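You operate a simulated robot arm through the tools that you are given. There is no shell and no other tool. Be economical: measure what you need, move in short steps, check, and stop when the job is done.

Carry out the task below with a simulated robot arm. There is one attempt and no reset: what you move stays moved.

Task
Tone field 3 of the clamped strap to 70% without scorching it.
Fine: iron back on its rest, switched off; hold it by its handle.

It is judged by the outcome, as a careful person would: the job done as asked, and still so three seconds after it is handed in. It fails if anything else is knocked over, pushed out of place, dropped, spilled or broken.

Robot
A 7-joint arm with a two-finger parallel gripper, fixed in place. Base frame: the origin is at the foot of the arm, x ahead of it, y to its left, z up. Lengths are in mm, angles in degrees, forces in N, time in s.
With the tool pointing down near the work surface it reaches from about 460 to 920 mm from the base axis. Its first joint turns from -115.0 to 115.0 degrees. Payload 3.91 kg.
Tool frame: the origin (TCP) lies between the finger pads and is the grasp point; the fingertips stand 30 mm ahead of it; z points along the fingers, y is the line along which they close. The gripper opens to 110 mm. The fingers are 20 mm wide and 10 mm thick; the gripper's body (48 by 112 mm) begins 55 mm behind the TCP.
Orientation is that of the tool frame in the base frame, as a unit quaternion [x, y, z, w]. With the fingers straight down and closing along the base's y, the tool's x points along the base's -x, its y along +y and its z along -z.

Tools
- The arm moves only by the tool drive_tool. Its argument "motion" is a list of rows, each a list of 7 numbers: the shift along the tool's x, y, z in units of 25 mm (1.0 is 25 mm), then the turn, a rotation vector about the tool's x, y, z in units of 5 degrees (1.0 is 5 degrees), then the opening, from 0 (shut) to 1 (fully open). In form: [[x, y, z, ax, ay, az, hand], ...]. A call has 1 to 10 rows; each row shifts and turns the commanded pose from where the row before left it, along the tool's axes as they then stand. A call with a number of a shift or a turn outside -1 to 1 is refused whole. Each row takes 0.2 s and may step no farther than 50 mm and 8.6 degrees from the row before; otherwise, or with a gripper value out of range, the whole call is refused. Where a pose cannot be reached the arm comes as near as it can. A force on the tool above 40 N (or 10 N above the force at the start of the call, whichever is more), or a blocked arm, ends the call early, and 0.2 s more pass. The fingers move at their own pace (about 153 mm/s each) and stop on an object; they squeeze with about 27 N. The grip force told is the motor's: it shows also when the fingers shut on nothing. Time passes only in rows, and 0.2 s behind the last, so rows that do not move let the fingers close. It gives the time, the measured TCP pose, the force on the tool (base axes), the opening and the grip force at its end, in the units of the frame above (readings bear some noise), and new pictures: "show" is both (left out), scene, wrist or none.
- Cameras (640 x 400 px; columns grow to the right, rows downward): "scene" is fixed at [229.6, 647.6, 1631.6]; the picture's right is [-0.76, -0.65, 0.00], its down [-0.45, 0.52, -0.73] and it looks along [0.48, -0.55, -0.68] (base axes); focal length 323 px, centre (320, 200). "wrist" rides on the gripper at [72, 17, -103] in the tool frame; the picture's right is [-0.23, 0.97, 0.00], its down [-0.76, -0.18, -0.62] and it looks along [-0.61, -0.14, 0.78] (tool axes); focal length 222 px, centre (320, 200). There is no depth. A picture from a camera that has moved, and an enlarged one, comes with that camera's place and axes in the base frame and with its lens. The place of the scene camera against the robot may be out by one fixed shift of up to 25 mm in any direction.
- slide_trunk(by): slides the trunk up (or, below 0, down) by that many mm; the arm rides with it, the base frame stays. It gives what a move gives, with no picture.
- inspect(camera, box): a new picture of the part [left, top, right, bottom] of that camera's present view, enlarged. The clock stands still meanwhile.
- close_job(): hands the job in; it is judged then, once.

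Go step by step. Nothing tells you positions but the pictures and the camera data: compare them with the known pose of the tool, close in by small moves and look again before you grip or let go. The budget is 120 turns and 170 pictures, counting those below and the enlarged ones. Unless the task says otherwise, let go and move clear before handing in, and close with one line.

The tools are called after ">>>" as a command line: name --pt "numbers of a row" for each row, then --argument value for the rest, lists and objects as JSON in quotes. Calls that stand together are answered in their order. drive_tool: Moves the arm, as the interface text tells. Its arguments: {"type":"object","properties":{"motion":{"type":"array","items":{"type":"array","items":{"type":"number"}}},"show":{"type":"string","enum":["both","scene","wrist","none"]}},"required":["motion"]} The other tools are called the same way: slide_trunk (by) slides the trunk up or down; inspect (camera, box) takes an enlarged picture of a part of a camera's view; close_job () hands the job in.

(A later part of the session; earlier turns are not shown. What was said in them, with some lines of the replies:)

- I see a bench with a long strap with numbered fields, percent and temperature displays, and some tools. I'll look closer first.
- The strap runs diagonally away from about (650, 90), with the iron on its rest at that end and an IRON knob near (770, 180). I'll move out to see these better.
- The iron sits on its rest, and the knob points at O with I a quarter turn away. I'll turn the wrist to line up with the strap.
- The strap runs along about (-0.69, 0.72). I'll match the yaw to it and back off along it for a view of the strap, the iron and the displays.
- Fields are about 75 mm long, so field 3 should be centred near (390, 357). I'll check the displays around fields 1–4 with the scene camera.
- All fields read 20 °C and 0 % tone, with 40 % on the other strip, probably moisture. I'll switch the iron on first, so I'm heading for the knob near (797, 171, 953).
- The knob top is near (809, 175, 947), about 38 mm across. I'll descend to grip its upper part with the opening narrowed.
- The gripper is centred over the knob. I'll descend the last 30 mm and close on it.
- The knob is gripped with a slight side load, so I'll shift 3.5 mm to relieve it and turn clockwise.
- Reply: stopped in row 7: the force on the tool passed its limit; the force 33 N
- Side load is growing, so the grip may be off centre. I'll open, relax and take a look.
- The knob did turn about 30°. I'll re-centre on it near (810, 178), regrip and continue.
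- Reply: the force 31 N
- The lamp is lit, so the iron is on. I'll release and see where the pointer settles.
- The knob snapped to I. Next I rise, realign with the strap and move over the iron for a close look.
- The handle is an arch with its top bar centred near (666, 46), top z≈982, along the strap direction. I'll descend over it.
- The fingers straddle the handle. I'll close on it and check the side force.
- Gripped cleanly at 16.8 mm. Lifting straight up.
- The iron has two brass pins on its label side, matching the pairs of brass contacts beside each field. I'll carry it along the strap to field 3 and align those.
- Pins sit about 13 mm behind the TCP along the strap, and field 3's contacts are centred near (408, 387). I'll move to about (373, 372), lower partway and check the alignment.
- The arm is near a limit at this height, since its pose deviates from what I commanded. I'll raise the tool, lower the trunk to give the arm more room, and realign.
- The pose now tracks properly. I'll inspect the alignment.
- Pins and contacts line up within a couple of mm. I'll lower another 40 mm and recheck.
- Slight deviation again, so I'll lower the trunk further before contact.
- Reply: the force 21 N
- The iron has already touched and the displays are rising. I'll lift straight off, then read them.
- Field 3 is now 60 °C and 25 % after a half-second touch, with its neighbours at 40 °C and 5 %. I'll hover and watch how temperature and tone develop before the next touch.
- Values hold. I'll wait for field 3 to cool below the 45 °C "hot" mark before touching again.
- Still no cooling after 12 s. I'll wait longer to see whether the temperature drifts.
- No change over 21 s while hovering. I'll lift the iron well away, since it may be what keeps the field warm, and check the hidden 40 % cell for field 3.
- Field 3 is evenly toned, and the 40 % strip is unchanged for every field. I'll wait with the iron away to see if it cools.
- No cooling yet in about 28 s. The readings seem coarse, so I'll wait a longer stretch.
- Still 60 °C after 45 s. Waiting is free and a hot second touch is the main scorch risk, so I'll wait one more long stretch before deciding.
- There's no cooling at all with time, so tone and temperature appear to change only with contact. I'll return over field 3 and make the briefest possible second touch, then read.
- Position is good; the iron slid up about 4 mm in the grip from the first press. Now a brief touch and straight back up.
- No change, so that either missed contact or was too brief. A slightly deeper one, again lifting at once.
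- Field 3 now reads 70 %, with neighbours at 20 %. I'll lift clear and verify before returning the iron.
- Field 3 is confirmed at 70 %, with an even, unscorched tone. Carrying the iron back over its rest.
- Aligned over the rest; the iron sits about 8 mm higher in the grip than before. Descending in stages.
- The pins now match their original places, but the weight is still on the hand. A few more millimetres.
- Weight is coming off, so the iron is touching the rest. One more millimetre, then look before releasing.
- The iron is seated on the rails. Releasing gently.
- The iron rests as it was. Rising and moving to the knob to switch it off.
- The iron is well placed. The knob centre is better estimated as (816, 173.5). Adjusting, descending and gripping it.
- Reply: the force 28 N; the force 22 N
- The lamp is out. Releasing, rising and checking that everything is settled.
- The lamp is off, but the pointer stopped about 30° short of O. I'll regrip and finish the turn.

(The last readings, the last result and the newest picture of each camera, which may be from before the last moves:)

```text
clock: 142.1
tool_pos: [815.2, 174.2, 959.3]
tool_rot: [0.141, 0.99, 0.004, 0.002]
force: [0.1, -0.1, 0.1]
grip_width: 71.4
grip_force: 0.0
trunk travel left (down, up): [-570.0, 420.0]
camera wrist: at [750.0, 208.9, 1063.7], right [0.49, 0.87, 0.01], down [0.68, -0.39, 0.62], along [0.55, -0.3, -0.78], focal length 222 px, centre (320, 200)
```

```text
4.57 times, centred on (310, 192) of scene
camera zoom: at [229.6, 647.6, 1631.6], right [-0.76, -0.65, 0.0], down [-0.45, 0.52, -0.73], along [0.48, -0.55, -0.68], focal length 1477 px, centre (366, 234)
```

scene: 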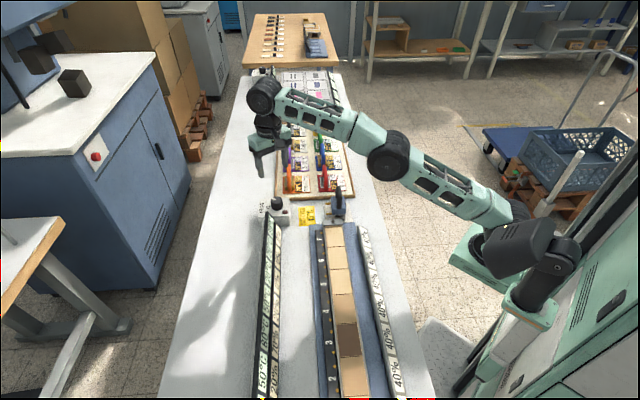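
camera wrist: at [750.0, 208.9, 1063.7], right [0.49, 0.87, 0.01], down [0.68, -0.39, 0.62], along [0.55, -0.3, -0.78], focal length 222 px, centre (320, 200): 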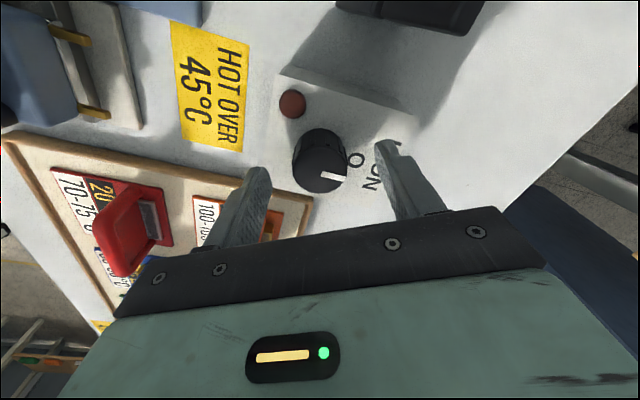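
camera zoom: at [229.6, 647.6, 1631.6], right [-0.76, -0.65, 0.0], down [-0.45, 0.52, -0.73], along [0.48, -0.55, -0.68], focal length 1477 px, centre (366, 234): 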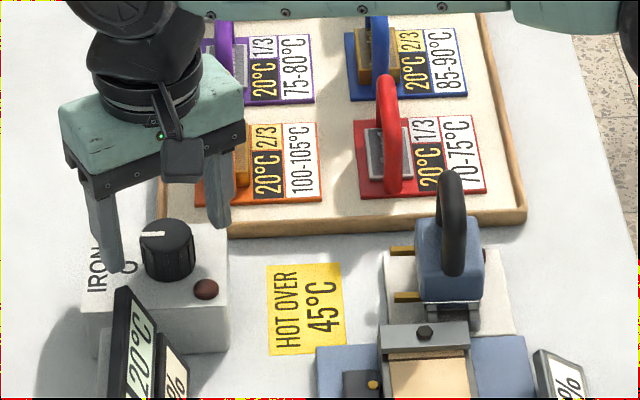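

The pointer is back at O, the lamp is out and the iron is on its rest. Rising clear for a final check.

>>> drive_tool --pt "0 0 -1 0 0 0 0.65" --pt "0 0 -1 0 0 0 0.65" --pt "0 0 -1 0 0 0 0.65" --pt "0 0 -1 0 0 0 0.65" --pt "0 0 -1 0 0 0 0.65" --pt "0 0 -1 0 0 0 0.65" --pt "0 0 0 0 0 0 0.65" --show "scene"

>>> inspect --camera "scene" --box '[230, 180, 410, 400]'

```text
clock: 143.7
tool_pos: [810.5, 165.2, 1095.2]
tool_rot: [0.141, 0.99, 0.005, 0.002]
force: [-0.2, 1.2, -0.4]
grip_width: 71.2
grip_force: 0.0
out of reach, approached as far as the arm can: row 6
trunk travel left (down, up): [-570.0, 420.0]
```

scene: 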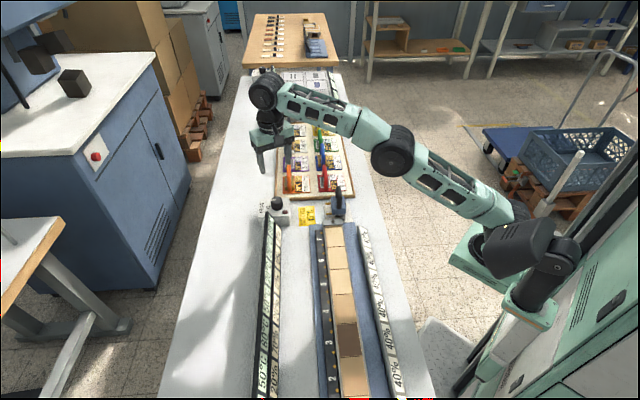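

```text
1.82 times, centred on (320, 290) of scene
camera zoom: at [229.6, 647.6, 1631.6], right [-0.76, -0.65, 0.0], down [-0.45, 0.52, -0.73], along [0.48, -0.55, -0.68], focal length 587 px, centre (320, 36)
```

zoom: 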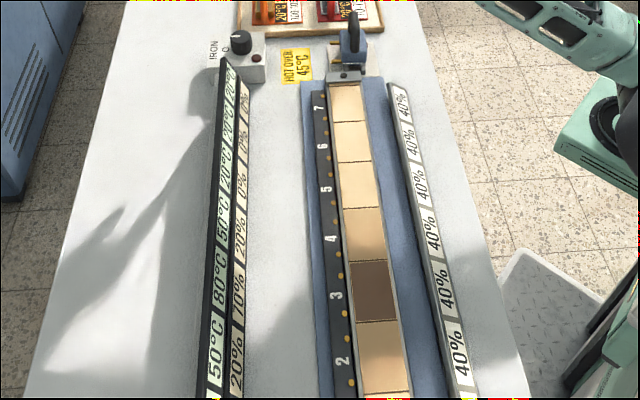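

Everything is in order: field 3 at 70 %, the iron on its rest, the knob at O and the arm clear. Handing in.

>>> close_job

```text
The job is handed in.
```

Field 3 reads 70% with no scorching visible. The iron is back on its rest and switched off. It took two touches, and each one also warmed the neighbouring fields, so fields 2 and 4 now read 20%.
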